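You operate a simulated robot arm through the tools that you are given. There is no shell and no other tool.

You run a simulated two-armed robot. Do the job below in one go: nothing can be reset, and whatever is moved stays where it is left.

## Task
Bring the big reel down off its shaft.
Fine: wind the cradle up to LINE, free the latch, pull the shaft OUT, then wind back to DOWN.
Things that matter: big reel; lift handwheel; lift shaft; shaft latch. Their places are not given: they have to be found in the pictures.

The check looks at the end state, three seconds after you hand in, the way a careful person would. Anything else that was tipped, shoved, dropped, spilled or broken makes it a failure.

## Robot
Two 7-joint arms with fingered hands on one trunk that stands fixed in place. Base frame: the origin is at the foot of the trunk, x ahead of it, y to its left, z up. Readings come in m, rad, newtons and seconds.
The left shoulder is at [0.03, 0.136, 1.005], the right one opposite. With the tool pointing down near the work surface each hand reaches from about 0.1 to 0.94 m from the base axis, measured 20 degrees to its own side. Payload 5 kg a hand.
Tool frame (each hand has its own): the origin (TCP) lies between the finger pads and is the grasp point; the fingertips stand 0.042 m ahead of it; z points along the fingers, y is the line along which they close. The gripper opens to 0.208 m. The gripper's body begins 0.119 m behind the TCP. The gripper is a hand of 4 fingers: y runs from the thumb to the fingers, the wrist lies at [0, 0, -0.332] in the tool frame, and closing takes about 1.5 s.
Orientation is told as [roll, pitch, yaw] about the base's x, y, z axes, in that order, counted from this pose: with the fingers straight down and closing along the base's y, the tool's x points along the base's -x, its y along +y and its z along -z.

## Interface
- The arms move only by the tool send_rows. It takes "left_series", "right_series" or both (then of equal length, played together; a hand with none holds still); each is a list of rows, each a list of 6 numbers: the shift along the tool's x, y, z in m, then the turn, a rotation vector about the tool's x, y, z in rad. In form: [[x, y, z, rx, ry, rz], ...]. A call has 1 to 20 rows; each row shifts and turns the commanded pose from where the row before left it, along the tool's axes as they then stand. "left_hand" and "right_hand" are, for a hand that has rows, the finger opening in m, from 0 to 0.208, set as the call begins (left out, the last holds). A row lasts 0.2 s, in which the tool goes at most 0.05 m and 0.15 rad; a call with a longer step from one row to the next is refused whole, and so is a gripper value outside its range. A pose out of reach is approached as far as the arm can. The call stops where the force on the tool passes 60 N (or 10 N more than at its start, if that is more) or the arm is blocked; 0.2 s more then pass. The fingers move at their own pace (about 0.072 m/s each) and stop on an object; they squeeze with about 32 N. The grip force told is the motor's: it shows also when the fingers shut on nothing. Time passes only in rows, and 0.2 s behind the last, so rows that do not move let the fingers close. It gives the time, the measured TCP pose, the force on the tool (base axes), the opening and the grip force at its end, in the units of the frame above (readings bear some noise), with the torque about the TCP (base axes, N m) and any sound that the robot's microphone picked up.
- Cameras (640 x 400 px; columns grow to the right, rows downward): "scene" is now at [0.0457, -0.0148, 1.7287]; the picture's right is [-0.20, -0.98, 0.00], its down [-0.76, 0.16, -0.63] and it looks along [0.62, -0.13, -0.77] (base axes); focal length 376 px, centre (320, 200). "left" rides on the left gripper at [-0.101, 0, -0.145] in its tool frame; the picture's right is [0.00, -1.00, 0.00], its down [0.82, 0.00, -0.57] and it looks along [0.57, 0.00, 0.82] (tool axes); focal length 261 px, centre (320, 200). "right" rides on the right gripper at [0.101, 0, -0.145] in its tool frame; the picture's right is [0.00, 1.00, 0.00], its down [-0.82, 0.00, -0.57] and it looks along [-0.57, 0.00, 0.82] (tool axes); focal length 261 px, centre (320, 200).
- capture(camera): a new picture of that camera. No time passes.
- move_column(by): slides the trunk up (or, below 0, down) by that many m; the arms and the scene camera ride with it, the base frame stays. It gives what a move gives, with no picture.
- finger_targets(finger1, finger2, finger3, thumb_bend, hand): sets how far each is bent, from 0 (flat) to 1 (curled in); at 0.3 the hand is open as for a grip, at 0.7 the pads meet at the TCP. One left out holds its place. A second passes; each finger stops where it meets its share of the squeeze, and holds until it gets a number again. A gripper value or a shape takes the hand back. It gives what a move gives, with no picture; readings hold the bend of each and the force on the fingers (four entries, about 0 where the hand has none), thumb and palm.
- grasp_type(shape, hand): the hand has 4 fingers and takes this shape, open, in about a second: jaw (thumb against the fingers, like two jaws); tri (thumb and two fingers); tip (a fingertip pinch); poke (one finger out to press); point (the index stretched); flat (the hand flat); cup (the hand cupped); fist (a fist). The gripper value then closes the fingers along that shape, each until it touches; the sizes above hold for jaw. It gives what a move gives, with no picture.
- head_to(pan, tilt): turns the head with the scene camera to pan (to the left, within 2.496 rad either way) and tilt (down, from -0.506 to 1.204), counted from straight ahead of the robot. It gives what a move gives.
- pixel_to_xyz(camera, pixels): for up to 12 pixels [column, row] of the newest picture of that camera ("zoom" is the newest enlarged one), the place [x, y, z] in the base frame of the surface seen there, good to about 0.002 m. No time passes.
- enlarge(camera, box): a new picture of the part [left, top, right, bottom] of that camera's present view, enlarged. No time passes.
- sign_off(): hands the job in; it is judged then, once.

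Unless the task says otherwise, let go and move clear before handing in.

The tools are called as a command line: name --argument value ..., lists and objects as JSON in quotes. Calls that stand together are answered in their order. send_rows: Moves the arms, as the interface text tells. Its arguments: {"type":"object","properties":{"left_series":{"type":"array","items":{"type":"array","items":{"type":"number"}}},"left_hand":{"type":"number"},"right_series":{"type":"array","items":{"type":"array","items":{"type":"number"}}},"right_hand":{"type":"number"}},"required":[]} The other tools are called the same way: move_column (by) slides the trunk up or down; grasp_type (shape, hand) gives the hand a shape; finger_targets (finger1, finger2, finger3, thumb_bend, hand) moves the fingers one by one; head_to (pan, tilt) turns the head that bears the scene camera; capture (camera) takes a picture; pixel_to_xyz (camera, pixels) gives the place of the surface under pixels of a picture; enlarge (camera, box) takes an enlarged picture of a part of a camera's view; sign_off () hands the job in.

At the start:

```text
t: 0.0
left_eef_pos: [0.6014, 0.2502, 1.0304]
left_ee_rot: [0.0, 0.0, 0.0]
left_ft_force: [-0.1, 0.1, -0.3]
left_wrist_torque: [-0.03, 0.03, 0.02]
left_grip_width: 0.2079
left_gripper_force: 0.0
left_shape: jaw
left_bend: [0.3, 0.3, 0.3, 0.3]
left_finger forces: [0.1, 0.1, 0.1, 0.1, 0.0, 0.0]
right_eef_pos: [0.6916, -0.2954, 1.0535]
right_ee_rot: [0.001, 0.001, 0.0]
right_ft_force: [-0.8, -0.9, 0.0]
right_wrist_torque: [0.02, 0.04, 0.0]
right_grip_width: 0.2079
right_gripper_force: 0.1
right_shape: jaw
right_bend: [0.3, 0.3, 0.3, 0.3]
right_finger forces: [0.0, 0.1, 0.0, 0.0, 0.0, 0.0]
trunk travel left (down, up): [-0.025, 0.465]
head pan, tilt: [-0.202, 0.883]
```

scene: 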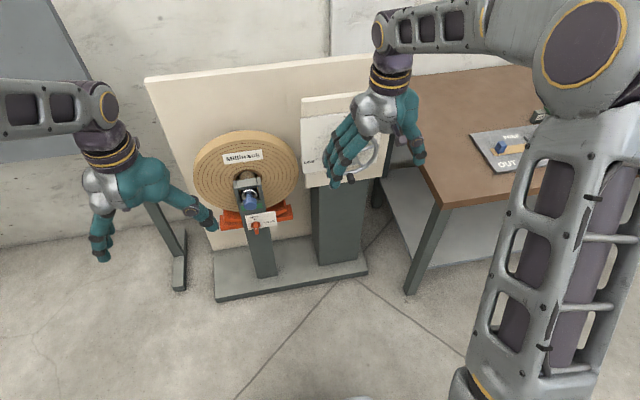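
right: 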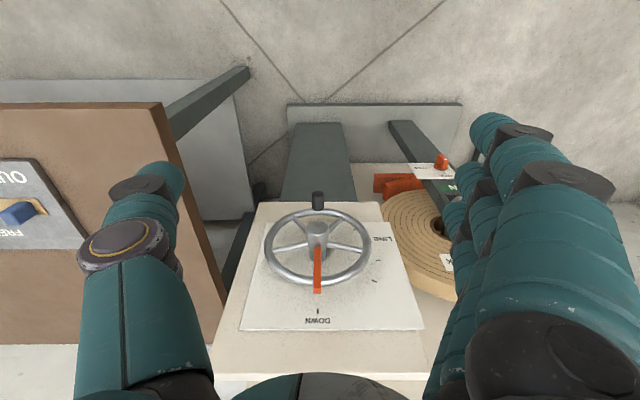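
left: 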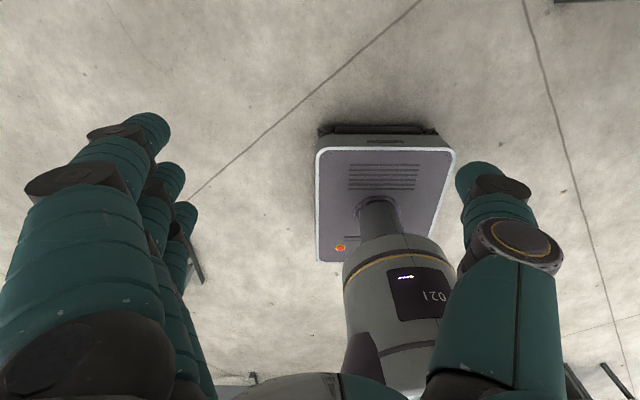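

The scene picture shows the reel around (245,172) on its post and a white box with the handwheel near (365,155), partly behind the right hand. The right camera shows the wheel at (318,245) with its pointer at DOWN. I'll take closer views of each.

enlarge --camera "scene" --box '[140, 60, 440, 300]'

enlarge --camera "right" --box '[200, 90, 480, 370]'

enlarge --camera "scene" --box '[440, 80, 600, 200]'

```text
1.67 times, centred on (290, 180) of scene
```

zoom: 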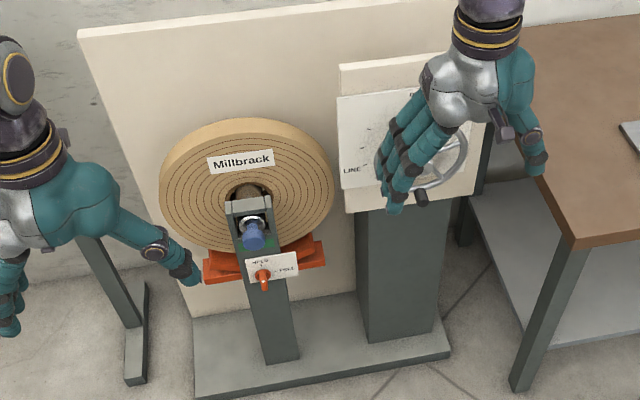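

```text
1.43 times, centred on (340, 230) of right
```

zoom: 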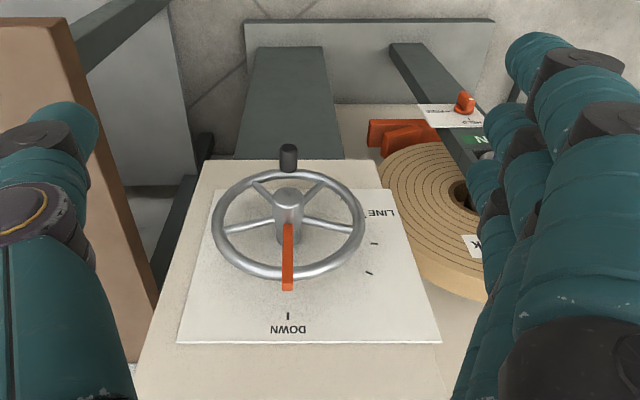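

```text
3.33 times, centred on (520, 140) of scene
```

zoom: 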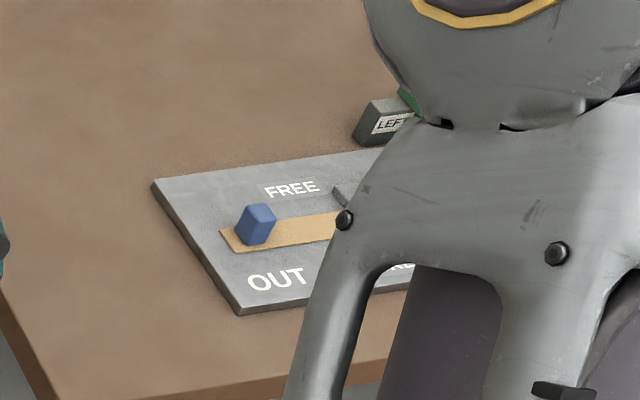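

The right camera's image is upside-down, so DOWN sits at the top of the panel and LINE on its left. I'll measure positions on the wheel and the panel.

pixel_to_xyz --camera "right" --pixels '[[318, 195], [318, 207], [318, 232], [318, 289], [268, 250], [368, 250], [318, 310], [318, 284], [381, 239], [376, 280], [245, 328], [300, 330]]'

pixel_to_xyz --camera "scene" --pixels '[[240, 158], [249, 197], [250, 190], [247, 180], [256, 228], [256, 222], [272, 217], [285, 212], [232, 222], [200, 180], [296, 170], [240, 135]]'

enlarge --camera "scene" --box '[200, 160, 310, 240]'

```text
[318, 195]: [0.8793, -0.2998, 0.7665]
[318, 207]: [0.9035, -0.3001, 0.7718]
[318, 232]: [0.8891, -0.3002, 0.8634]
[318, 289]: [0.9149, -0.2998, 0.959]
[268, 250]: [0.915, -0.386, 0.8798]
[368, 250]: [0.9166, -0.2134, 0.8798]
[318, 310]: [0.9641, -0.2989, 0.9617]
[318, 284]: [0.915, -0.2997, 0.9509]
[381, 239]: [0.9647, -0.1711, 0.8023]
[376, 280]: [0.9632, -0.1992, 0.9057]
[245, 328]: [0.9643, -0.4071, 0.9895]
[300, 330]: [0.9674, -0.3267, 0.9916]
```

```text
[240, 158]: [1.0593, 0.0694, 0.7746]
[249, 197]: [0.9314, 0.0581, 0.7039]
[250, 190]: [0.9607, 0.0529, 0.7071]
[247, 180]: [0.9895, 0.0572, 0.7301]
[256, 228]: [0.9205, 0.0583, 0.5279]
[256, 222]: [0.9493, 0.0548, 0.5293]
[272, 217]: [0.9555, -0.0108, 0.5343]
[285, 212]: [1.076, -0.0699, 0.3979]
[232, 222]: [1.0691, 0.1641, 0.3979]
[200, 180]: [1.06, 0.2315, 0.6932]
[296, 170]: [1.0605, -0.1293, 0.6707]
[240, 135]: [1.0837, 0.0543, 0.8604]
```

```text
5.00 times, centred on (255, 200) of scene
```

zoom: 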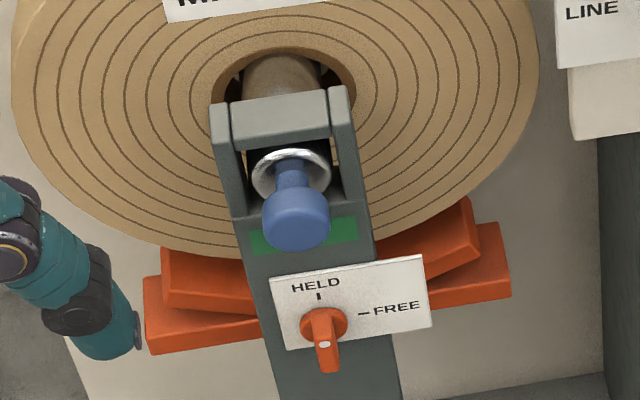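

The wheel's axis runs along x, with its hub near (0.89, -0.30, 0.865) and the handle knob at about (0.88, -0.30, 0.767). The shaft knob is at about (0.93, 0.058, 0.704) and the latch at about (0.92, 0.058, 0.528), showing HELD. I'll draw the right hand back to clear the view.

send_rows --right_series '[[0.05, 0, 0, 0, 0, 0], [0.05, 0, 0, 0, 0, 0], [0.05, 0, 0, 0, 0, 0], [0.05, 0, 0, 0, 0, 0], [0.05, 0, 0, 0, 0, 0]]'

head_to --pan -0.1 --tilt 0.65

capture --camera "scene"

```text
t: 1.2
left_eef_pos: [0.6002, 0.2509, 1.033]
left_ee_rot: [0.0, -0.003, 0.0]
left_ft_force: [-0.2, 0.2, -0.3]
left_wrist_torque: [-0.01, -0.16, 0.0]
left_grip_width: 0.2078
left_gripper_force: 0.1
left_shape: jaw
left_bend: [0.3, 0.3, 0.3, 0.3]
left_finger forces: [0.0, 0.0, 0.1, 0.0, 0.0, 0.1]
right_eef_pos: [0.4391, -0.2952, 1.0541]
right_ee_rot: [-0.001, -0.003, -0.001]
right_ft_force: [-1.1, 0.2, 0.6]
right_wrist_torque: [0.0, -0.17, -0.01]
right_grip_width: 0.2079
right_gripper_force: 0.1
right_shape: jaw
right_bend: [0.3, 0.3, 0.3, 0.3]
right_finger forces: [0.0, 0.0, 0.1, 0.0, 0.0, 0.1]
trunk travel left (down, up): [-0.025, 0.465]
head pan, tilt: [-0.202, 0.883]
```

```text
t: 2.0
left_eef_pos: [0.6012, 0.2493, 1.0311]
left_ee_rot: [0.0, -0.001, -0.001]
left_ft_force: [0.0, 1.2, 0.4]
left_wrist_torque: [-0.01, -0.03, -0.03]
left_grip_width: 0.2077
left_gripper_force: 0.0
left_shape: jaw
left_bend: [0.3, 0.3, 0.3, 0.3]
left_finger forces: [0.0, 0.1, 0.0, 0.1, 0.0, 0.0]
right_eef_pos: [0.4417, -0.296, 1.0539]
right_ee_rot: [-0.002, 0.0, 0.0]
right_ft_force: [0.0, 0.4, 1.1]
right_wrist_torque: [-0.01, -0.02, 0.03]
right_grip_width: 0.2078
right_gripper_force: 0.0
right_shape: jaw
right_bend: [0.3, 0.3, 0.3, 0.3]
right_finger forces: [0.0, 0.0, 0.0, 0.0, 0.0, 0.0]
trunk travel left (down, up): [-0.025, 0.465]
head pan, tilt: [-0.099, 0.649]
```

```text
taken
```

scene: 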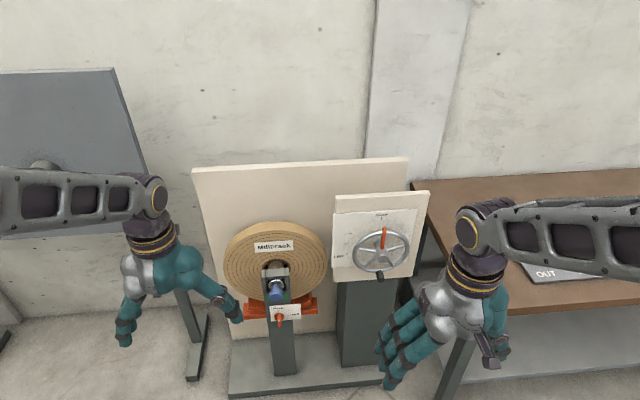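

The wheel is now in full view at (380,250) and the reel at (272,262). I'll enlarge both and measure them.

enlarge --camera "scene" --box '[215, 215, 335, 345]'

enlarge --camera "scene" --box '[325, 195, 435, 295]'

pixel_to_xyz --camera "zoom" --pixels '[[324, 90], [60, 262], [70, 258], [90, 262], [120, 262], [314, 138], [312, 245], [320, 345], [320, 330], [150, 250], [470, 250], [320, 370]]'

```text
3.08 times, centred on (275, 280) of scene
```

zoom: 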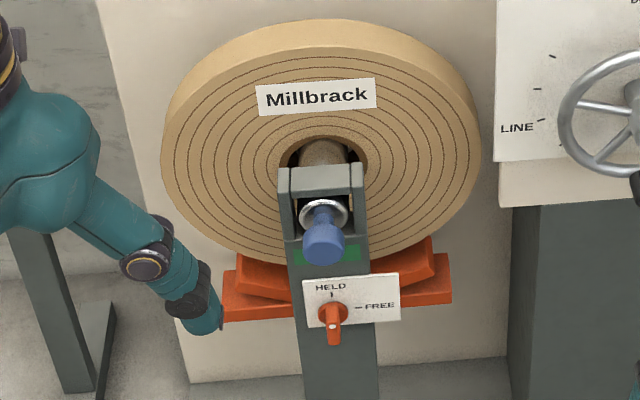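

```text
4.00 times, centred on (380, 245) of scene
```

zoom: 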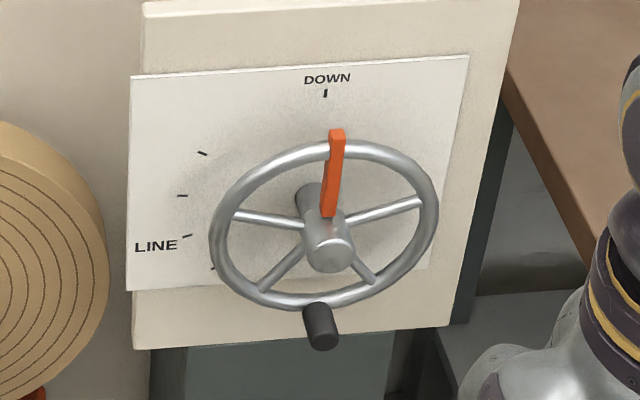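

```text
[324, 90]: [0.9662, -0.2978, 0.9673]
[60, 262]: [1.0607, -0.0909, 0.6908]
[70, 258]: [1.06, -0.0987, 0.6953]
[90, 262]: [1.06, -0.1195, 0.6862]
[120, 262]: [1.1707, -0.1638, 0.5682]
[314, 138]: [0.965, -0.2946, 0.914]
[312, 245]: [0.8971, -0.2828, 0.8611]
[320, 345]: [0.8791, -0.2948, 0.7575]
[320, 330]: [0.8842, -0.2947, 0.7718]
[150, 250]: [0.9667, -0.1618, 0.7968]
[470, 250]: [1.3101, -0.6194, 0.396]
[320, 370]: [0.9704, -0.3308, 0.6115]
```

The LINE tick is at zoom (188,236), with another tick beyond it at (212,268). I'll measure the ticks, the wheel and the handle.

pixel_to_xyz --camera "zoom" --pixels '[[202, 153], [182, 196], [188, 236], [212, 268], [325, 94], [337, 133], [315, 312], [325, 345], [335, 345], [436, 205], [211, 240], [330, 260]]'

enlarge --camera "scene" --box '[245, 260, 325, 350]'

```text
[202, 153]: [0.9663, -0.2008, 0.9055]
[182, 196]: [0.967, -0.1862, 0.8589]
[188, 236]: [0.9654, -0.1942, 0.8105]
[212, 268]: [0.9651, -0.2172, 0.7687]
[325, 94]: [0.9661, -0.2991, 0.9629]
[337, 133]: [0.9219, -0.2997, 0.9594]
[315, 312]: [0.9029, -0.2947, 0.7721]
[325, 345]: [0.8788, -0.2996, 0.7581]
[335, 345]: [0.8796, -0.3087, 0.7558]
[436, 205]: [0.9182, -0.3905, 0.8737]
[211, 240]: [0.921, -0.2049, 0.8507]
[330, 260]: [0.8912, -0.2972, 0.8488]
```

```text
4.44 times, centred on (285, 305) of scene
```

zoom: 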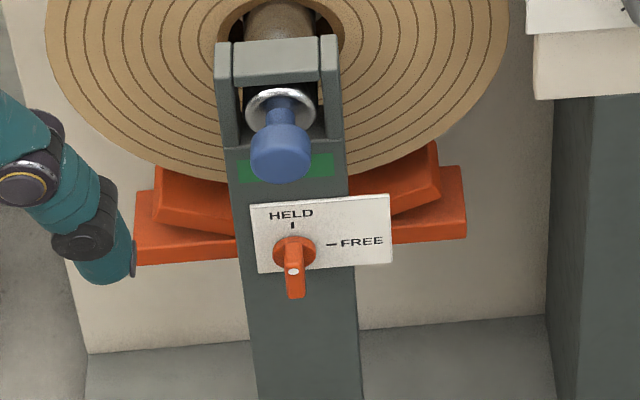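

The pointer marks fit a circle centred at about y=-0.30, z=0.85, which puts LINE 110° counter-clockwise from DOWN. I'll swing the right hand round to point forward (+x) in front of the wheel handle.

send_rows --right_series '[[-0.0273, 0, 0.0273, 0, -0.1428, 0], [-0.0231, 0, 0.0309, 0, -0.1428, 0], [-0.0185, 0, 0.0339, 0, -0.1428, 0], [-0.0135, 0, 0.0362, 0, -0.1428, 0], [-0.0082, 0, 0.0377, 0, -0.1428, 0], [-0.0028, 0, 0.0385, 0, -0.1428, 0], [0.0028, 0, 0.0385, 0, -0.1428, 0], [0.0082, 0, 0.0377, 0, -0.1428, 0], [0.0135, 0, 0.0362, 0, -0.1428, 0], [0.0185, 0, 0.0339, 0, -0.1428, 0], [0.0231, 0, 0.0309, 0, -0.1428, 0], [0, 0, 0, 0, 0, 0]]'

capture --camera "scene"

capture --camera "right"

```text
t: 4.8
left_eef_pos: [0.6011, 0.2509, 1.0299]
left_ee_rot: [0.0, 0.001, -0.002]
left_ft_force: [1.2, 0.8, 0.0]
left_wrist_torque: [-0.09, 0.17, -0.01]
left_grip_width: 0.2078
left_gripper_force: 0.0
left_shape: jaw
left_bend: [0.3, 0.3, 0.3, 0.3]
left_finger forces: [0.0, 0.0, 0.0, 0.0, 0.1, 0.0]
right_eef_pos: [0.7086, -0.5341, 0.8543]
right_ee_rot: [-1.083, -1.18, 1.201]
right_ft_force: [0.2, 0.6, -1.8]
right_wrist_torque: [0.03, -0.11, -0.16]
right_grip_width: 0.2078
right_gripper_force: 0.0
right_shape: jaw
right_bend: [0.3, 0.3, 0.3, 0.3]
right_finger forces: [0.0, 0.0, 0.0, 0.1, 0.0, 0.0]
right hand out of reach, approached as far as the arm can: row 5, 8, 9, 10, 11
trunk travel left (down, up): [-0.025, 0.465]
head pan, tilt: [-0.099, 0.649]
stopped in row 12 (right hand): the arm was blocked; the commanded pose is now the measured one
```

```text
taken
```

scene: 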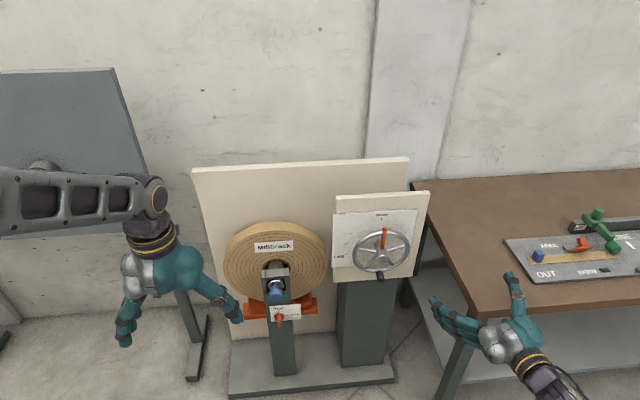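

```text
taken
```

right: 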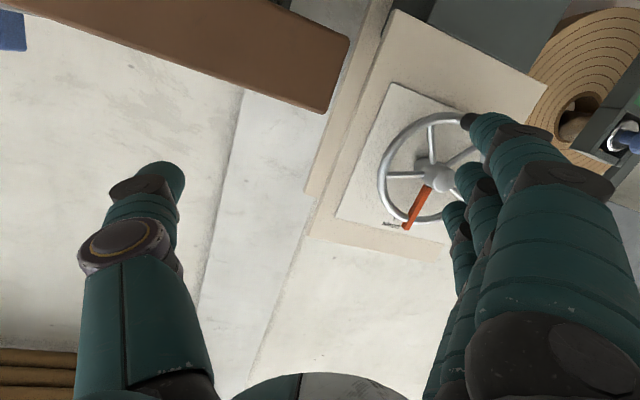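

The hand now points forward, but the arm drifted to (0.709, -0.534, 0.854) with a partial roll and then blocked near a joint limit. I'll bring it in front of the handle with the thumb rolled up about 45°, which suits this arm better.

send_rows --right_series '[[-0.0087, 0.0406, 0.0115, 0.029, -0.018, -0.072], [-0.0087, 0.0406, 0.0115, 0.029, -0.018, -0.072], [-0.0087, 0.0406, 0.0115, 0.029, -0.018, -0.072], [-0.0087, 0.0406, 0.0115, 0.029, -0.018, -0.072], [-0.0087, 0.0406, 0.0115, 0.029, -0.018, -0.072], [-0.0087, 0.0406, 0.0115, 0.029, -0.018, -0.072], [0, 0, 0, 0, 0, 0]]'

capture --camera "scene"

```text
t: 6.4
left_eef_pos: [0.6017, 0.2507, 1.0312]
left_ee_rot: [0.0, 0.001, 0.0]
left_ft_force: [0.1, 0.0, 0.4]
left_wrist_torque: [0.02, -0.04, -0.02]
left_grip_width: 0.2077
left_gripper_force: 0.1
left_shape: jaw
left_bend: [0.3, 0.3, 0.3, 0.3]
left_finger forces: [0.0, 0.0, 0.0, 0.0, 0.0, 0.1]
right_eef_pos: [0.7376, -0.4254, 0.8209]
right_ee_rot: [-1.513, -0.786, 1.631]
right_ft_force: [-0.9, -0.7, -0.1]
right_wrist_torque: [0.01, 0.01, -0.01]
right_grip_width: 0.2081
right_gripper_force: 0.1
right_shape: jaw
right_bend: [0.3, 0.3, 0.3, 0.3]
right_finger forces: [0.0, 0.1, 0.0, 0.1, 0.1, 0.0]
right hand out of reach, approached as far as the arm can: row 3, 4, 5, 6
trunk travel left (down, up): [-0.025, 0.465]
head pan, tilt: [-0.099, 0.649]
```

```text
taken
```

scene: 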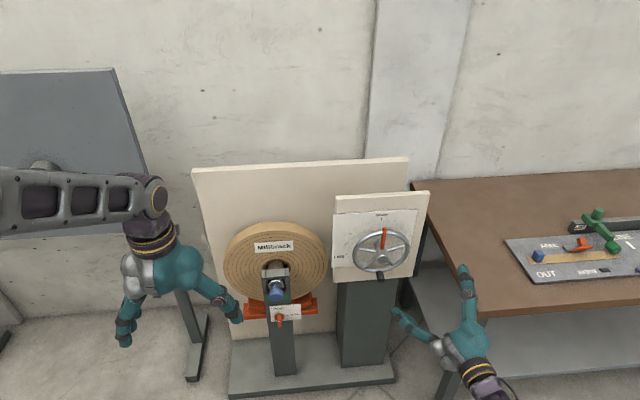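

The orientation reached its target, but y stopped at -0.425. I'll go further forward first and then sideways, to see if the reach opens up.

send_rows --right_series '[[0, 0, 0.031, 0, 0, 0], [0, 0, 0.031, 0, 0, 0], [-0.0113, 0.0329, 0, 0, 0, 0], [-0.0113, 0.0329, 0, 0, 0, 0], [-0.0113, 0.0329, 0, 0, 0, 0], [-0.0113, 0.0329, 0, 0, 0, 0], [0, 0, 0, 0, 0, 0]]'

capture --camera "scene"

```text
t: 8.0
left_eef_pos: [0.6027, 0.2504, 1.0312]
left_ee_rot: [0.0, 0.0, 0.0]
left_ft_force: [-0.4, -1.0, -0.3]
left_wrist_torque: [-0.02, 0.03, 0.0]
left_grip_width: 0.2077
left_gripper_force: 0.0
left_shape: jaw
left_bend: [0.3, 0.3, 0.3, 0.3]
left_finger forces: [0.1, 0.1, 0.0, 0.1, 0.1, 0.1]
right_eef_pos: [0.7778, -0.401, 0.8037]
right_ee_rot: [-1.487, -0.787, 1.651]
right_ft_force: [0.8, -0.7, 0.7]
right_wrist_torque: [0.02, 0.0, -0.01]
right_grip_width: 0.2079
right_gripper_force: 0.0
right_shape: jaw
right_bend: [0.3, 0.3, 0.3, 0.3]
right_finger forces: [0.0, 0.1, 0.0, 0.0, 0.0, 0.1]
right hand out of reach, approached as far as the arm can: row 2, 3, 4, 5, 6
trunk travel left (down, up): [-0.025, 0.465]
head pan, tilt: [-0.099, 0.649]
```

```text
taken
```

scene: 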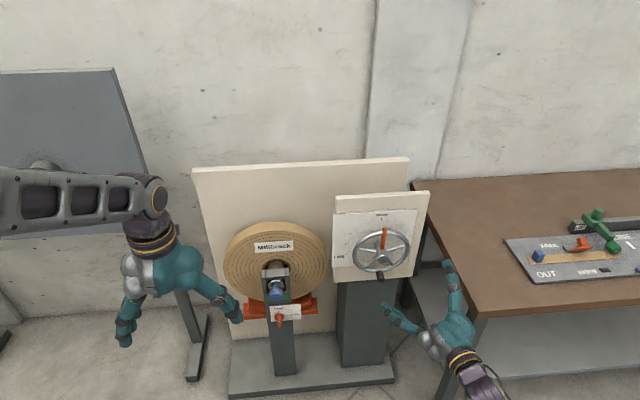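

Sideways travel is still limited with the hand level, so a tilted approach pointing forward and down should suit the arm better. I'll turn the hand to point 45° down and forward with y level.

send_rows --right_series '[[0, 0, -0.02, -0.0385, 0.093, 0.093], [0, 0, -0.02, -0.0385, 0.093, 0.093], [0, 0, 0, -0.0385, 0.093, 0.093], [0, 0, 0, -0.0385, 0.093, 0.093], [0, 0, 0, -0.0385, 0.093, 0.093], [0, 0, 0, -0.0385, 0.093, 0.093], [0, 0, 0, -0.0385, 0.093, 0.093], [0, 0, 0, -0.0385, 0.093, 0.093], [0, 0, 0, 0, 0, 0]]'

capture --camera "scene"

```text
t: 10.0
left_eef_pos: [0.601, 0.2508, 1.0309]
left_ee_rot: [0.001, 0.0, -0.002]
left_ft_force: [-0.4, -0.1, 0.1]
left_wrist_torque: [0.02, -0.01, -0.02]
left_grip_width: 0.2077
left_gripper_force: 0.1
left_shape: jaw
left_bend: [0.3, 0.3, 0.3, 0.3]
left_finger forces: [0.0, 0.0, 0.1, 0.0, 0.0, 0.1]
right_eef_pos: [0.7376, -0.4156, 0.811]
right_ee_rot: [0.005, -0.74, 0.097]
right_ft_force: [0.1, 0.4, -0.1]
right_wrist_torque: [-0.02, 0.0, -0.08]
right_grip_width: 0.2078
right_gripper_force: 0.1
right_shape: jaw
right_bend: [0.3, 0.3, 0.3, 0.3]
right_finger forces: [0.0, 0.1, 0.0, 0.0, 0.0, 0.0]
right hand out of reach, approached as far as the arm can: row 1
trunk travel left (down, up): [-0.025, 0.465]
head pan, tilt: [-0.099, 0.649]
```

```text
taken
```

scene: 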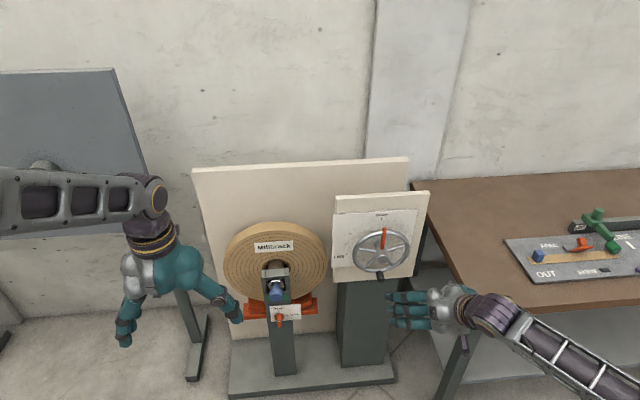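

The hand reached about 42° of tilt easily. Next I'll test moving sideways to y=-0.30 and trim the yaw.

send_rows --right_series '[[0, 0.038, 0, 0.022, 0, 0.024], [0, 0.038, 0, 0.022, 0, 0.024], [0, 0.038, 0, 0.022, 0, 0.024], [0, 0, 0, 0, 0, 0]]'

capture --camera "scene"

capture --camera "right"

```text
t: 11.0
left_eef_pos: [0.6013, 0.2498, 1.0315]
left_ee_rot: [0.0, 0.0, -0.001]
left_ft_force: [0.4, 0.1, 0.7]
left_wrist_torque: [0.01, -0.06, 0.03]
left_grip_width: 0.2079
left_gripper_force: 0.1
left_shape: jaw
left_bend: [0.3, 0.3, 0.3, 0.3]
left_finger forces: [0.0, 0.0, 0.1, 0.1, 0.0, 0.0]
right_eef_pos: [0.7291, -0.301, 0.8098]
right_ee_rot: [0.003, -0.744, -0.002]
right_ft_force: [0.4, 0.2, -0.3]
right_wrist_torque: [-0.03, -0.01, -0.01]
right_grip_width: 0.2079
right_gripper_force: 0.0
right_shape: jaw
right_bend: [0.3, 0.3, 0.3, 0.3]
right_finger forces: [0.0, 0.0, 0.0, 0.1, 0.0, 0.0]
trunk travel left (down, up): [-0.025, 0.465]
head pan, tilt: [-0.099, 0.649]
```

```text
taken
```

scene: 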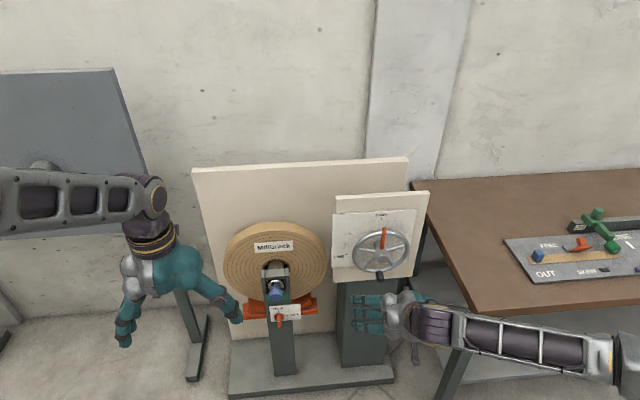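

```text
taken
```

right: 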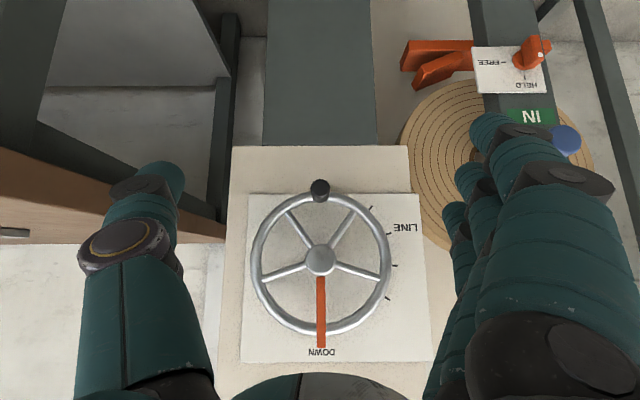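

The y reach is fine now, and the right camera shows the wheel clearly, with the pointer at DOWN and the handle at (320,190). I'll move nearer and tilt further forward to about 69°.

send_rows --right_series '[[0.0007, 0, 0.019, 0, -0.114, 0], [0.0007, 0, 0.019, 0, -0.114, 0], [0.0007, 0, 0.019, 0, -0.114, 0], [0.0007, 0, 0.019, 0, -0.114, 0], [0, 0, 0, 0, 0, 0]]'

capture --camera "right"

```text
t: 12.2
left_eef_pos: [0.6013, 0.2495, 1.0318]
left_ee_rot: [-0.001, 0.0, -0.001]
left_ft_force: [-0.6, 0.4, 0.3]
left_wrist_torque: [0.02, -0.08, -0.02]
left_grip_width: 0.2079
left_gripper_force: 0.1
left_shape: jaw
left_bend: [0.3, 0.3, 0.3, 0.3]
left_finger forces: [0.0, 0.1, 0.0, 0.0, 0.1, 0.0]
right_eef_pos: [0.7881, -0.3178, 0.7901]
right_ee_rot: [0.016, -1.132, 0.053]
right_ft_force: [0.8, 4.8, -2.2]
right_wrist_torque: [-0.09, -0.32, -0.66]
right_grip_width: 0.2081
right_gripper_force: 0.0
right_shape: jaw
right_bend: [0.3, 0.3, 0.3, 0.3]
right_finger forces: [0.0, 0.1, 0.1, 0.0, 0.1, 0.1]
right hand out of reach, approached as far as the arm can: row 2, 3, 4
trunk travel left (down, up): [-0.025, 0.465]
head pan, tilt: [-0.099, 0.649]
```

```text
taken
```

right: 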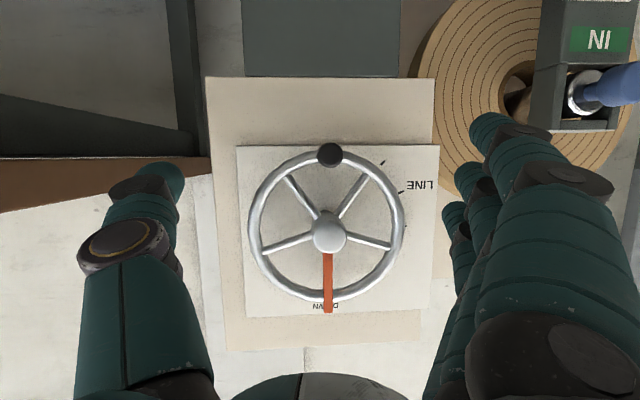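

I reached about 65° of tilt at (0.788, -0.318, 0.790) before the reach limit. I'll ease the tilt to about 60° and move forward to see whether the handle position is reachable.

send_rows --right_series '[[0.001, 0.006, 0.0163, 0.016, 0.027, 0.008], [0.001, 0.006, 0.0163, 0.016, 0.027, 0.008], [0.001, 0.006, 0.0163, 0.016, 0.027, 0.008], [0, 0, 0, 0, 0, 0]]'

capture --camera "right"

capture --camera "scene"

```text
t: 13.2
left_eef_pos: [0.6019, 0.2511, 1.0312]
left_ee_rot: [-0.001, 0.0, 0.0]
left_ft_force: [-0.4, -0.6, 0.0]
left_wrist_torque: [0.02, 0.02, 0.02]
left_grip_width: 0.2076
left_gripper_force: 0.0
left_shape: jaw
left_bend: [0.3, 0.3, 0.3, 0.3]
left_finger forces: [0.0, 0.0, 0.0, 0.1, 0.1, 0.0]
right_eef_pos: [0.8361, -0.3135, 0.781]
right_ee_rot: [0.051, -1.055, -0.045]
right_ft_force: [-1.1, 0.0, 0.8]
right_wrist_torque: [0.02, 0.04, 0.0]
right_grip_width: 0.2083
right_gripper_force: 0.0
right_shape: jaw
right_bend: [0.3, 0.3, 0.3, 0.3]
right_finger forces: [0.1, 0.1, 0.0, 0.0, 0.0, 0.0]
right hand out of reach, approached as far as the arm can: row 1, 2, 3
trunk travel left (down, up): [-0.025, 0.465]
head pan, tilt: [-0.099, 0.649]
```

```text
taken
```

right: 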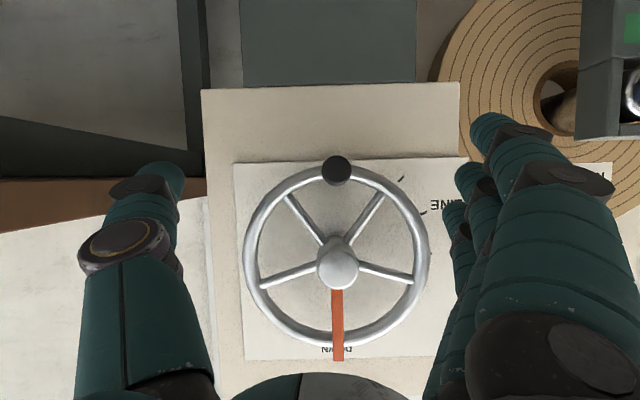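

```text
taken
```

scene: 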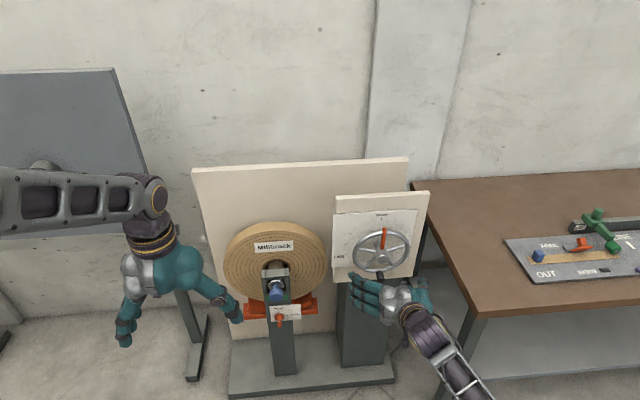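

The hand is at (0.836, -0.3135, 0.781) with the handle at (337,170) straight ahead. I'll lower the trunk by its remaining 0.025 m, which brings the hand to handle height.

move_column --by -0.024

send_rows --right_series '[[0, 0.0065, 0, 0.0, 0, 0.0], [0, 0.0065, 0, 0, 0, 0], [0, 0, 0, 0, 0, 0]]'

capture --camera "right"

```text
t: 13.9
left_eef_pos: [0.6012, 0.251, 1.0079]
left_ee_rot: [-0.001, -0.001, 0.001]
left_ft_force: [-1.0, 0.1, 0.3]
left_wrist_torque: [0.01, 0.0, 0.01]
left_grip_width: 0.2078
left_gripper_force: 0.0
left_shape: jaw
left_bend: [0.3, 0.3, 0.3, 0.3]
left_finger forces: [0.0, 0.0, 0.0, 0.1, 0.0, 0.0]
right_eef_pos: [0.8348, -0.3143, 0.7567]
right_ee_rot: [0.051, -1.056, -0.042]
right_ft_force: [-1.1, -0.4, 0.9]
right_wrist_torque: [0.0, 0.05, -0.04]
right_grip_width: 0.2079
right_gripper_force: 0.1
right_shape: jaw
right_bend: [0.3, 0.3, 0.3, 0.3]
right_finger forces: [0.0, 0.1, 0.0, 0.0, 0.1, 0.1]
trunk travel left (down, up): [-0.001, 0.489]
head pan, tilt: [-0.099, 0.649]
```

```text
t: 14.7
left_eef_pos: [0.6016, 0.2508, 1.0074]
left_ee_rot: [0.001, -0.001, 0.001]
left_ft_force: [0.5, 0.2, 0.5]
left_wrist_torque: [-0.01, -0.02, -0.01]
left_grip_width: 0.2077
left_gripper_force: 0.1
left_shape: jaw
left_bend: [0.3, 0.3, 0.3, 0.3]
left_finger forces: [0.1, 0.0, 0.0, 0.0, 0.1, 0.0]
right_eef_pos: [0.8359, -0.3038, 0.7571]
right_ee_rot: [0.06, -1.05, -0.042]
right_ft_force: [0.7, -0.3, 0.9]
right_wrist_torque: [0.03, -0.01, 0.02]
right_grip_width: 0.2081
right_gripper_force: 0.1
right_shape: jaw
right_bend: [0.3, 0.3, 0.3, 0.3]
right_finger forces: [0.0, 0.0, 0.1, 0.0, 0.1, 0.1]
trunk travel left (down, up): [-0.001, 0.489]
head pan, tilt: [-0.099, 0.649]
```

```text
taken
```

right: 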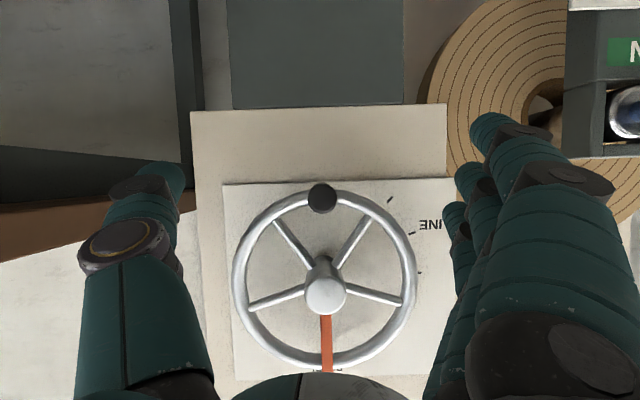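

The TCP projects to (320,200) and the handle end is at (323,198). I'll measure the handle from this closer camera.

pixel_to_xyz --camera "right" --pixels '[[323, 198], [310, 198], [335, 198], [323, 186], [323, 209], [350, 198], [295, 203], [325, 295], [323, 188]]'

enlarge --camera "right" --box '[270, 160, 380, 240]'

```text
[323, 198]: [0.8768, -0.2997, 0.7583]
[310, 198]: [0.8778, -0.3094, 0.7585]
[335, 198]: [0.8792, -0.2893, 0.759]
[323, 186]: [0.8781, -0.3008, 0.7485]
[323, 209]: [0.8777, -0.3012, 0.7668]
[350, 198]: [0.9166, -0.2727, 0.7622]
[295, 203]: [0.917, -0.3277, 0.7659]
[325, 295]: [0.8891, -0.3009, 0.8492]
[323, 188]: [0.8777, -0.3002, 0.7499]
```

```text
5.00 times, centred on (325, 200) of right
```

zoom: 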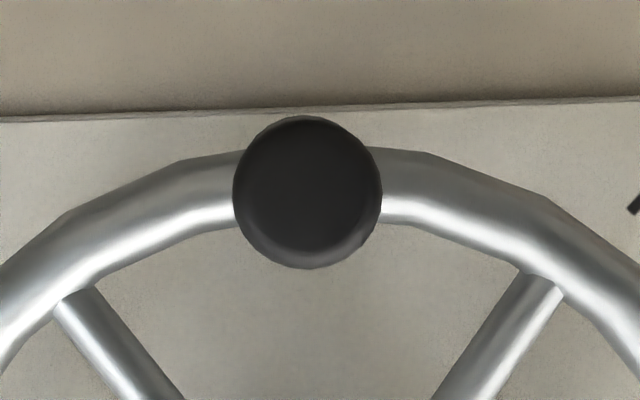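

The handle is centred at y=-0.300, z=0.758 with radius about 0.012 m, spanning x 0.877 to 0.912. I'll move the TCP to about (0.866, -0.300, 0.766) and check before closing.

send_rows --right_series '[[-0.0114, 0.002, 0.0108, 0, 0, 0], [-0.0114, 0.002, 0.0108, 0, 0, 0], [0, 0, 0, 0, 0, 0]]'

capture --camera "right"

capture --camera "scene"

```text
t: 15.5
left_eef_pos: [0.6018, 0.2501, 1.007]
left_ee_rot: [0.0, 0.0, -0.002]
left_ft_force: [1.0, -0.2, 0.0]
left_wrist_torque: [0.02, 0.01, 0.02]
left_grip_width: 0.2078
left_gripper_force: 0.1
left_shape: jaw
left_bend: [0.3, 0.3, 0.3, 0.3]
left_finger forces: [0.0, 0.0, 0.0, 0.1, 0.0, 0.1]
right_eef_pos: [0.8675, -0.2989, 0.7648]
right_ee_rot: [0.053, -1.055, -0.043]
right_ft_force: [0.2, -0.2, 0.2]
right_wrist_torque: [0.0, 0.01, 0.04]
right_grip_width: 0.2078
right_gripper_force: 0.1
right_shape: jaw
right_bend: [0.3, 0.3, 0.3, 0.3]
right_finger forces: [0.0, 0.0, 0.0, 0.1, 0.0, 0.0]
trunk travel left (down, up): [-0.001, 0.489]
head pan, tilt: [-0.099, 0.649]
```

```text
taken
```

right: 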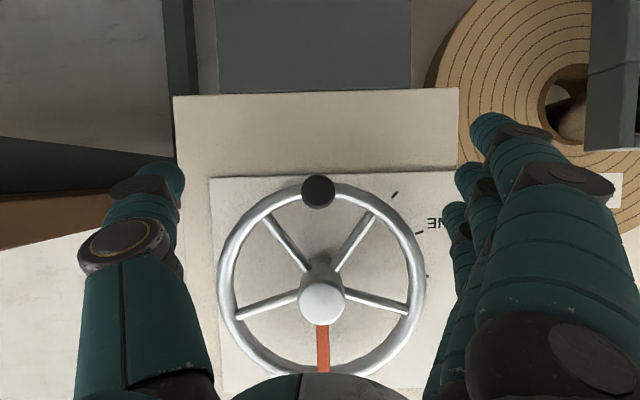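

```text
taken
```

scene: 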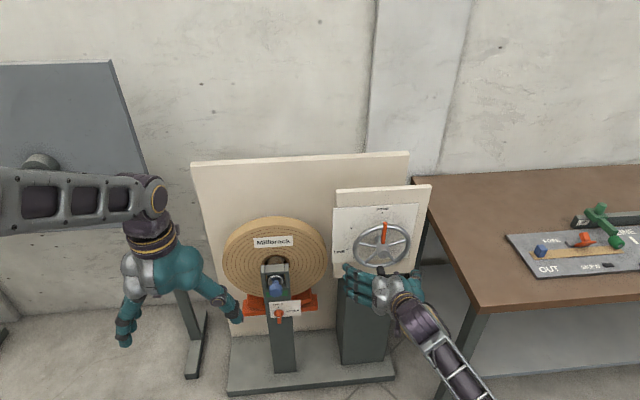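

The handle is between thumb and fingers, at about (318,192) in the right view. I'll close the right hand on it.

send_rows --right_series '[[0, 0, 0, 0, 0, 0], [0, 0, 0, 0, 0, 0], [0, 0, 0, 0, 0, 0], [0, 0, 0, 0, 0, 0], [0, 0, 0, 0, 0, 0], [0, 0, 0, 0, 0, 0], [0, 0, 0, 0, 0, 0], [0, 0, 0, 0, 0, 0]]' --right_hand 0.0

capture --camera "right"

enlarge --camera "scene" --box '[310, 180, 450, 320]'

```text
t: 17.3
left_eef_pos: [0.6033, 0.2499, 1.0065]
left_ee_rot: [0.0, -0.001, 0.0]
left_ft_force: [0.2, -0.2, 0.1]
left_wrist_torque: [-0.04, 0.01, 0.02]
left_grip_width: 0.2077
left_gripper_force: 0.1
left_shape: jaw
left_bend: [0.3, 0.3, 0.3, 0.3]
left_finger forces: [0.1, 0.0, 0.1, 0.0, 0.0, 0.0]
right_eef_pos: [0.8655, -0.3005, 0.7634]
right_ee_rot: [0.049, -1.053, -0.042]
right_ft_force: [1.3, -4.0, -2.5]
right_wrist_torque: [-0.28, -0.07, 0.46]
right_grip_width: 0.0295
right_gripper_force: 26.2
right_shape: jaw
right_bend: [0.7, 0.71, 0.31, 0.7]
right_finger forces: [0.0, 8.6, 6.5, 0.0, 19.6, 0.0]
trunk travel left (down, up): [-0.001, 0.489]
head pan, tilt: [-0.099, 0.649]
```

```text
taken
```

right: 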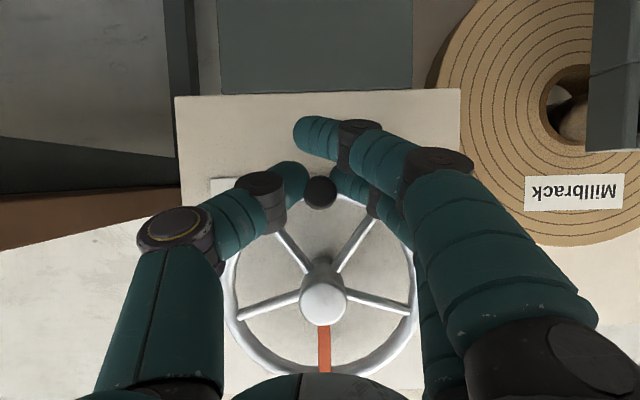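

```text
2.86 times, centred on (380, 250) of scene
```

zoom: 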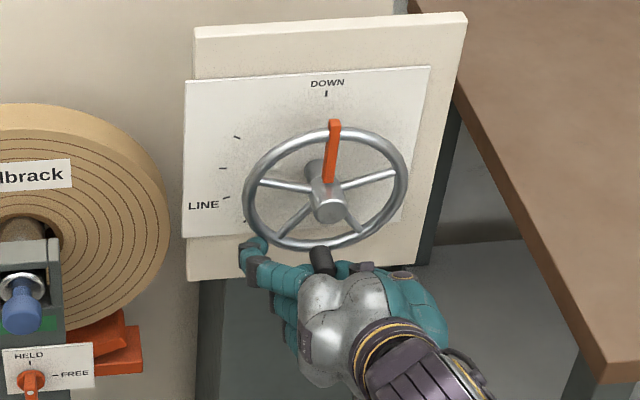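

Thumb and middle finger hold the handle, but finger 3 is blocked at bend 0.31 with 6.5 N. I need to see what it is touching near zoom (250,245).

pixel_to_xyz --camera "zoom" --pixels '[[250, 243], [258, 262], [245, 262], [280, 278], [250, 215], [322, 262], [345, 266]]'

enlarge --camera "right" --box '[240, 100, 480, 280]'

enlarge --camera "scene" --box '[340, 240, 420, 310]'

```text
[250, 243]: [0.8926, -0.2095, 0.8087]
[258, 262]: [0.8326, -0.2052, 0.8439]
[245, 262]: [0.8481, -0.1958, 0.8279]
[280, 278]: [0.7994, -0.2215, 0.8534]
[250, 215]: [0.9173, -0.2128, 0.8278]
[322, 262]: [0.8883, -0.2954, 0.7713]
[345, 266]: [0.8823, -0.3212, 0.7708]
```

```text
2.22 times, centred on (360, 190) of right
```

zoom: 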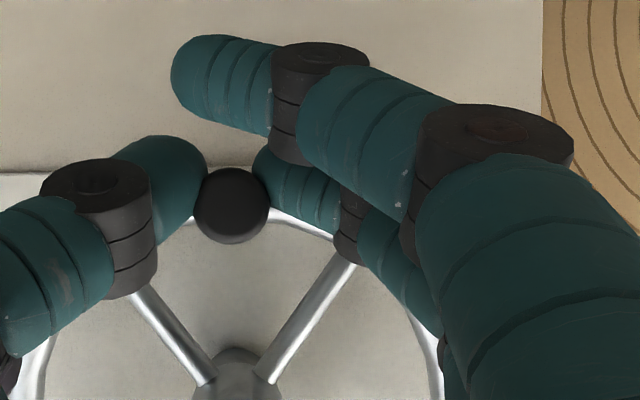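

```text
5.71 times, centred on (380, 275) of scene
```

zoom: 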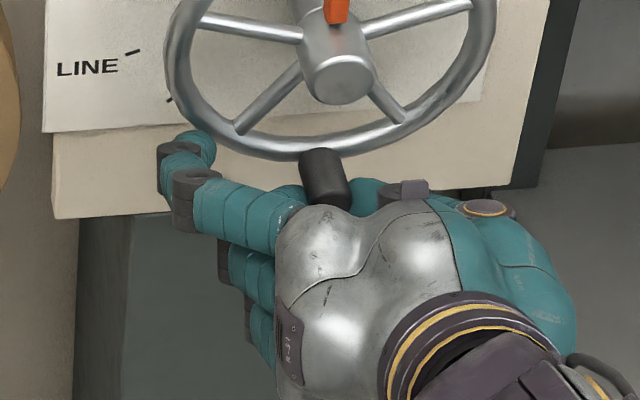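

The index finger is resting on the outside of the rim at about (0.90, -0.21, 0.81). I'll open, back off 0.045 m in -x, curl that finger in, and then try again.

send_rows --right_series '[[0, 0, 0, 0, 0, 0], [0, 0, 0, 0, 0, 0], [0, 0, 0, 0, 0, 0], [0, 0, 0, 0, 0, 0], [0, 0, 0, 0, 0, 0], [0, 0, 0, 0, 0, 0], [0.0112, 0, -0.0195, 0, 0, 0], [0.0112, 0, -0.0195, 0, 0, 0], [0, 0, 0, 0, 0, 0]]' --right_hand 0.208

finger_targets --hand "right" --finger3 1.0 --finger1 0.3 --finger2 0.3 --thumb_bend 0.3

capture --camera "right"

enlarge --camera "scene" --box '[320, 220, 440, 320]'

```text
t: 19.3
left_eef_pos: [0.6023, 0.2516, 1.0069]
left_ee_rot: [0.0, 0.001, 0.0]
left_ft_force: [-0.2, 0.3, 0.7]
left_wrist_torque: [0.02, 0.02, 0.0]
left_grip_width: 0.2079
left_gripper_force: 0.0
left_shape: jaw
left_bend: [0.3, 0.3, 0.3, 0.3]
left_finger forces: [0.0, 0.0, 0.0, 0.0, 0.0, 0.0]
right_eef_pos: [0.821, -0.3002, 0.7665]
right_ee_rot: [0.059, -1.049, -0.043]
right_ft_force: [-0.1, 0.2, 0.6]
right_wrist_torque: [-0.03, 0.02, -0.03]
right_grip_width: 0.208
right_gripper_force: 0.0
right_shape: jaw
right_bend: [0.3, 0.3, 0.3, 0.3]
right_finger forces: [0.0, 0.0, 0.0, 0.1, 0.1, 0.0]
trunk travel left (down, up): [-0.001, 0.489]
head pan, tilt: [-0.099, 0.649]
```

```text
t: 20.3
left_eef_pos: [0.6033, 0.2496, 1.0066]
left_ee_rot: [-0.001, 0.001, -0.001]
left_ft_force: [-0.3, 0.7, -0.1]
left_wrist_torque: [0.0, 0.01, 0.04]
left_grip_width: 0.2079
left_gripper_force: 0.0
left_shape: jaw
left_bend: [0.3, 0.3, 0.3, 0.3]
left_finger forces: [0.0, 0.0, 0.1, 0.0, 0.0, 0.1]
right_eef_pos: [0.8206, -0.3001, 0.7664]
right_ee_rot: [0.057, -1.051, -0.039]
right_ft_force: [0.0, -0.9, -0.2]
right_wrist_torque: [0.01, -0.01, -0.01]
right_grip_width: 0.2235
right_gripper_force: 0.0
right_shape: fingers
right_bend: [0.3, 0.3, 1.0, 0.3]
right_finger forces: [0.1, 0.0, 0.0, 0.0, 0.0, 0.1]
trunk travel left (down, up): [-0.001, 0.489]
head pan, tilt: [-0.099, 0.649]
```

```text
taken
```

right: 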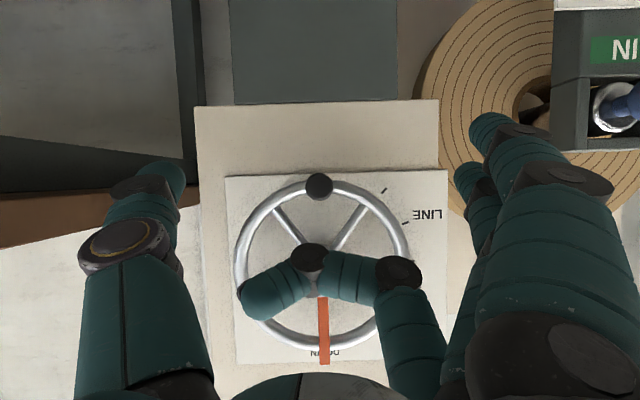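

```text
4.00 times, centred on (380, 270) of scene
```

zoom: 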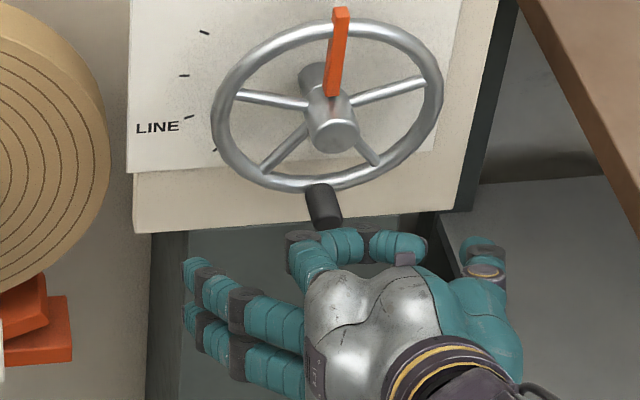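

The index is now curled out of the way. I'll check how far forward its knuckle reaches before advancing.

pixel_to_xyz --camera "zoom" --pixels '[[340, 232], [375, 232], [410, 238], [300, 237], [325, 205]]'

```text
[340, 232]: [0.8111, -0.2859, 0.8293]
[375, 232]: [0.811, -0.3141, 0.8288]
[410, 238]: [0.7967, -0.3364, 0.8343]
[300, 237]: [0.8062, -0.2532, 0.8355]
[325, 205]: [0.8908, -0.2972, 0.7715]
```

After advancing it will still clear the hub, reaching about x 0.86 against the hub's 0.889. I'll advance 0.047 m, then close the thumb and the other two fingers.

send_rows --right_series '[[-0.0117, 0, 0.0204, 0, 0, 0], [-0.0117, 0, 0.0204, 0, 0, 0], [0, 0, 0, 0, 0, 0]]'

finger_targets --hand "right" --finger1 0.7 --finger2 0.85 --thumb_bend 0.85

finger_targets --hand "right" --finger1 0.7 --finger2 0.9 --thumb_bend 0.9

capture --camera "right"

enlarge --camera "scene" --box '[320, 220, 440, 320]'

```text
t: 21.1
left_eef_pos: [0.6018, 0.2504, 1.0075]
left_ee_rot: [0.0, 0.001, 0.0]
left_ft_force: [0.3, 0.7, -0.5]
left_wrist_torque: [-0.04, 0.01, -0.01]
left_grip_width: 0.2078
left_gripper_force: 0.0
left_shape: jaw
left_bend: [0.3, 0.3, 0.3, 0.3]
left_finger forces: [0.1, 0.0, 0.0, 0.1, 0.0, 0.0]
right_eef_pos: [0.8668, -0.2987, 0.766]
right_ee_rot: [0.052, -1.053, -0.042]
right_ft_force: [0.3, -1.1, 0.9]
right_wrist_torque: [0.02, 0.03, -0.01]
right_grip_width: 0.2235
right_gripper_force: 0.0
right_shape: fingers
right_bend: [0.3, 0.3, 1.0, 0.3]
right_finger forces: [0.1, 0.0, 0.0, 0.0, 0.0, 0.0]
trunk travel left (down, up): [-0.001, 0.489]
head pan, tilt: [-0.099, 0.649]
```

```text
t: 22.1
left_eef_pos: [0.6035, 0.2504, 1.0061]
left_ee_rot: [0.0, 0.001, 0.001]
left_ft_force: [0.4, 0.7, 0.6]
left_wrist_torque: [0.01, -0.03, 0.0]
left_grip_width: 0.2078
left_gripper_force: 0.0
left_shape: jaw
left_bend: [0.3, 0.3, 0.3, 0.3]
left_finger forces: [0.1, 0.0, 0.0, 0.0, 0.0, 0.1]
right_eef_pos: [0.8675, -0.2999, 0.7631]
right_ee_rot: [0.053, -1.051, -0.043]
right_ft_force: [19.8, -11.3, -8.3]
right_wrist_torque: [0.11, -0.01, -0.06]
right_grip_width: 0.0347
right_gripper_force: 18.2
right_shape: fingers
right_bend: [0.7, 0.66, 1.0, 0.67]
right_finger forces: [0.1, 10.4, 0.0, 0.1, 26.8, 0.0]
trunk travel left (down, up): [-0.001, 0.489]
head pan, tilt: [-0.099, 0.649]
```

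```text
t: 23.1
left_eef_pos: [0.604, 0.2502, 1.0073]
left_ee_rot: [0.0, 0.001, 0.001]
left_ft_force: [0.0, -0.5, 0.8]
left_wrist_torque: [-0.01, 0.03, -0.01]
left_grip_width: 0.2077
left_gripper_force: 0.0
left_shape: jaw
left_bend: [0.3, 0.3, 0.3, 0.3]
left_finger forces: [0.0, 0.0, 0.0, 0.0, 0.0, 0.0]
right_eef_pos: [0.8684, -0.2995, 0.7633]
right_ee_rot: [0.055, -1.051, -0.043]
right_ft_force: [15.8, -10.6, -13.6]
right_wrist_torque: [0.06, 0.17, -0.02]
right_grip_width: 0.0346
right_gripper_force: 19.5
right_shape: fingers
right_bend: [0.7, 0.66, 1.0, 0.67]
right_finger forces: [0.0, 11.2, 0.0, 0.0, 27.5, 0.0]
trunk travel left (down, up): [-0.001, 0.489]
head pan, tilt: [-0.099, 0.649]
```

```text
taken
```

right: 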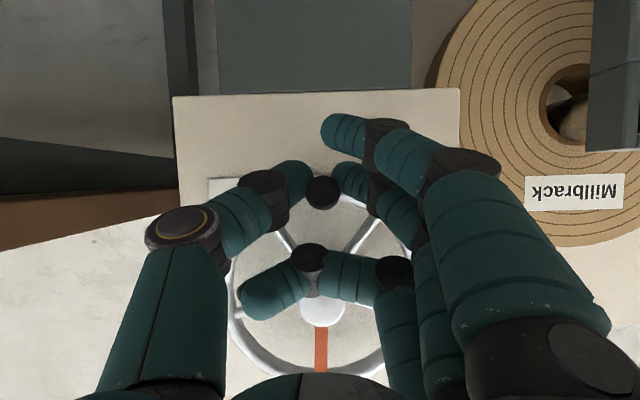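

```text
4.00 times, centred on (380, 270) of scene
```

zoom: 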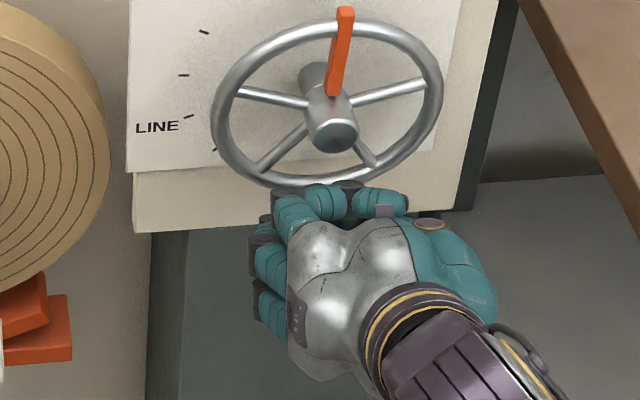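

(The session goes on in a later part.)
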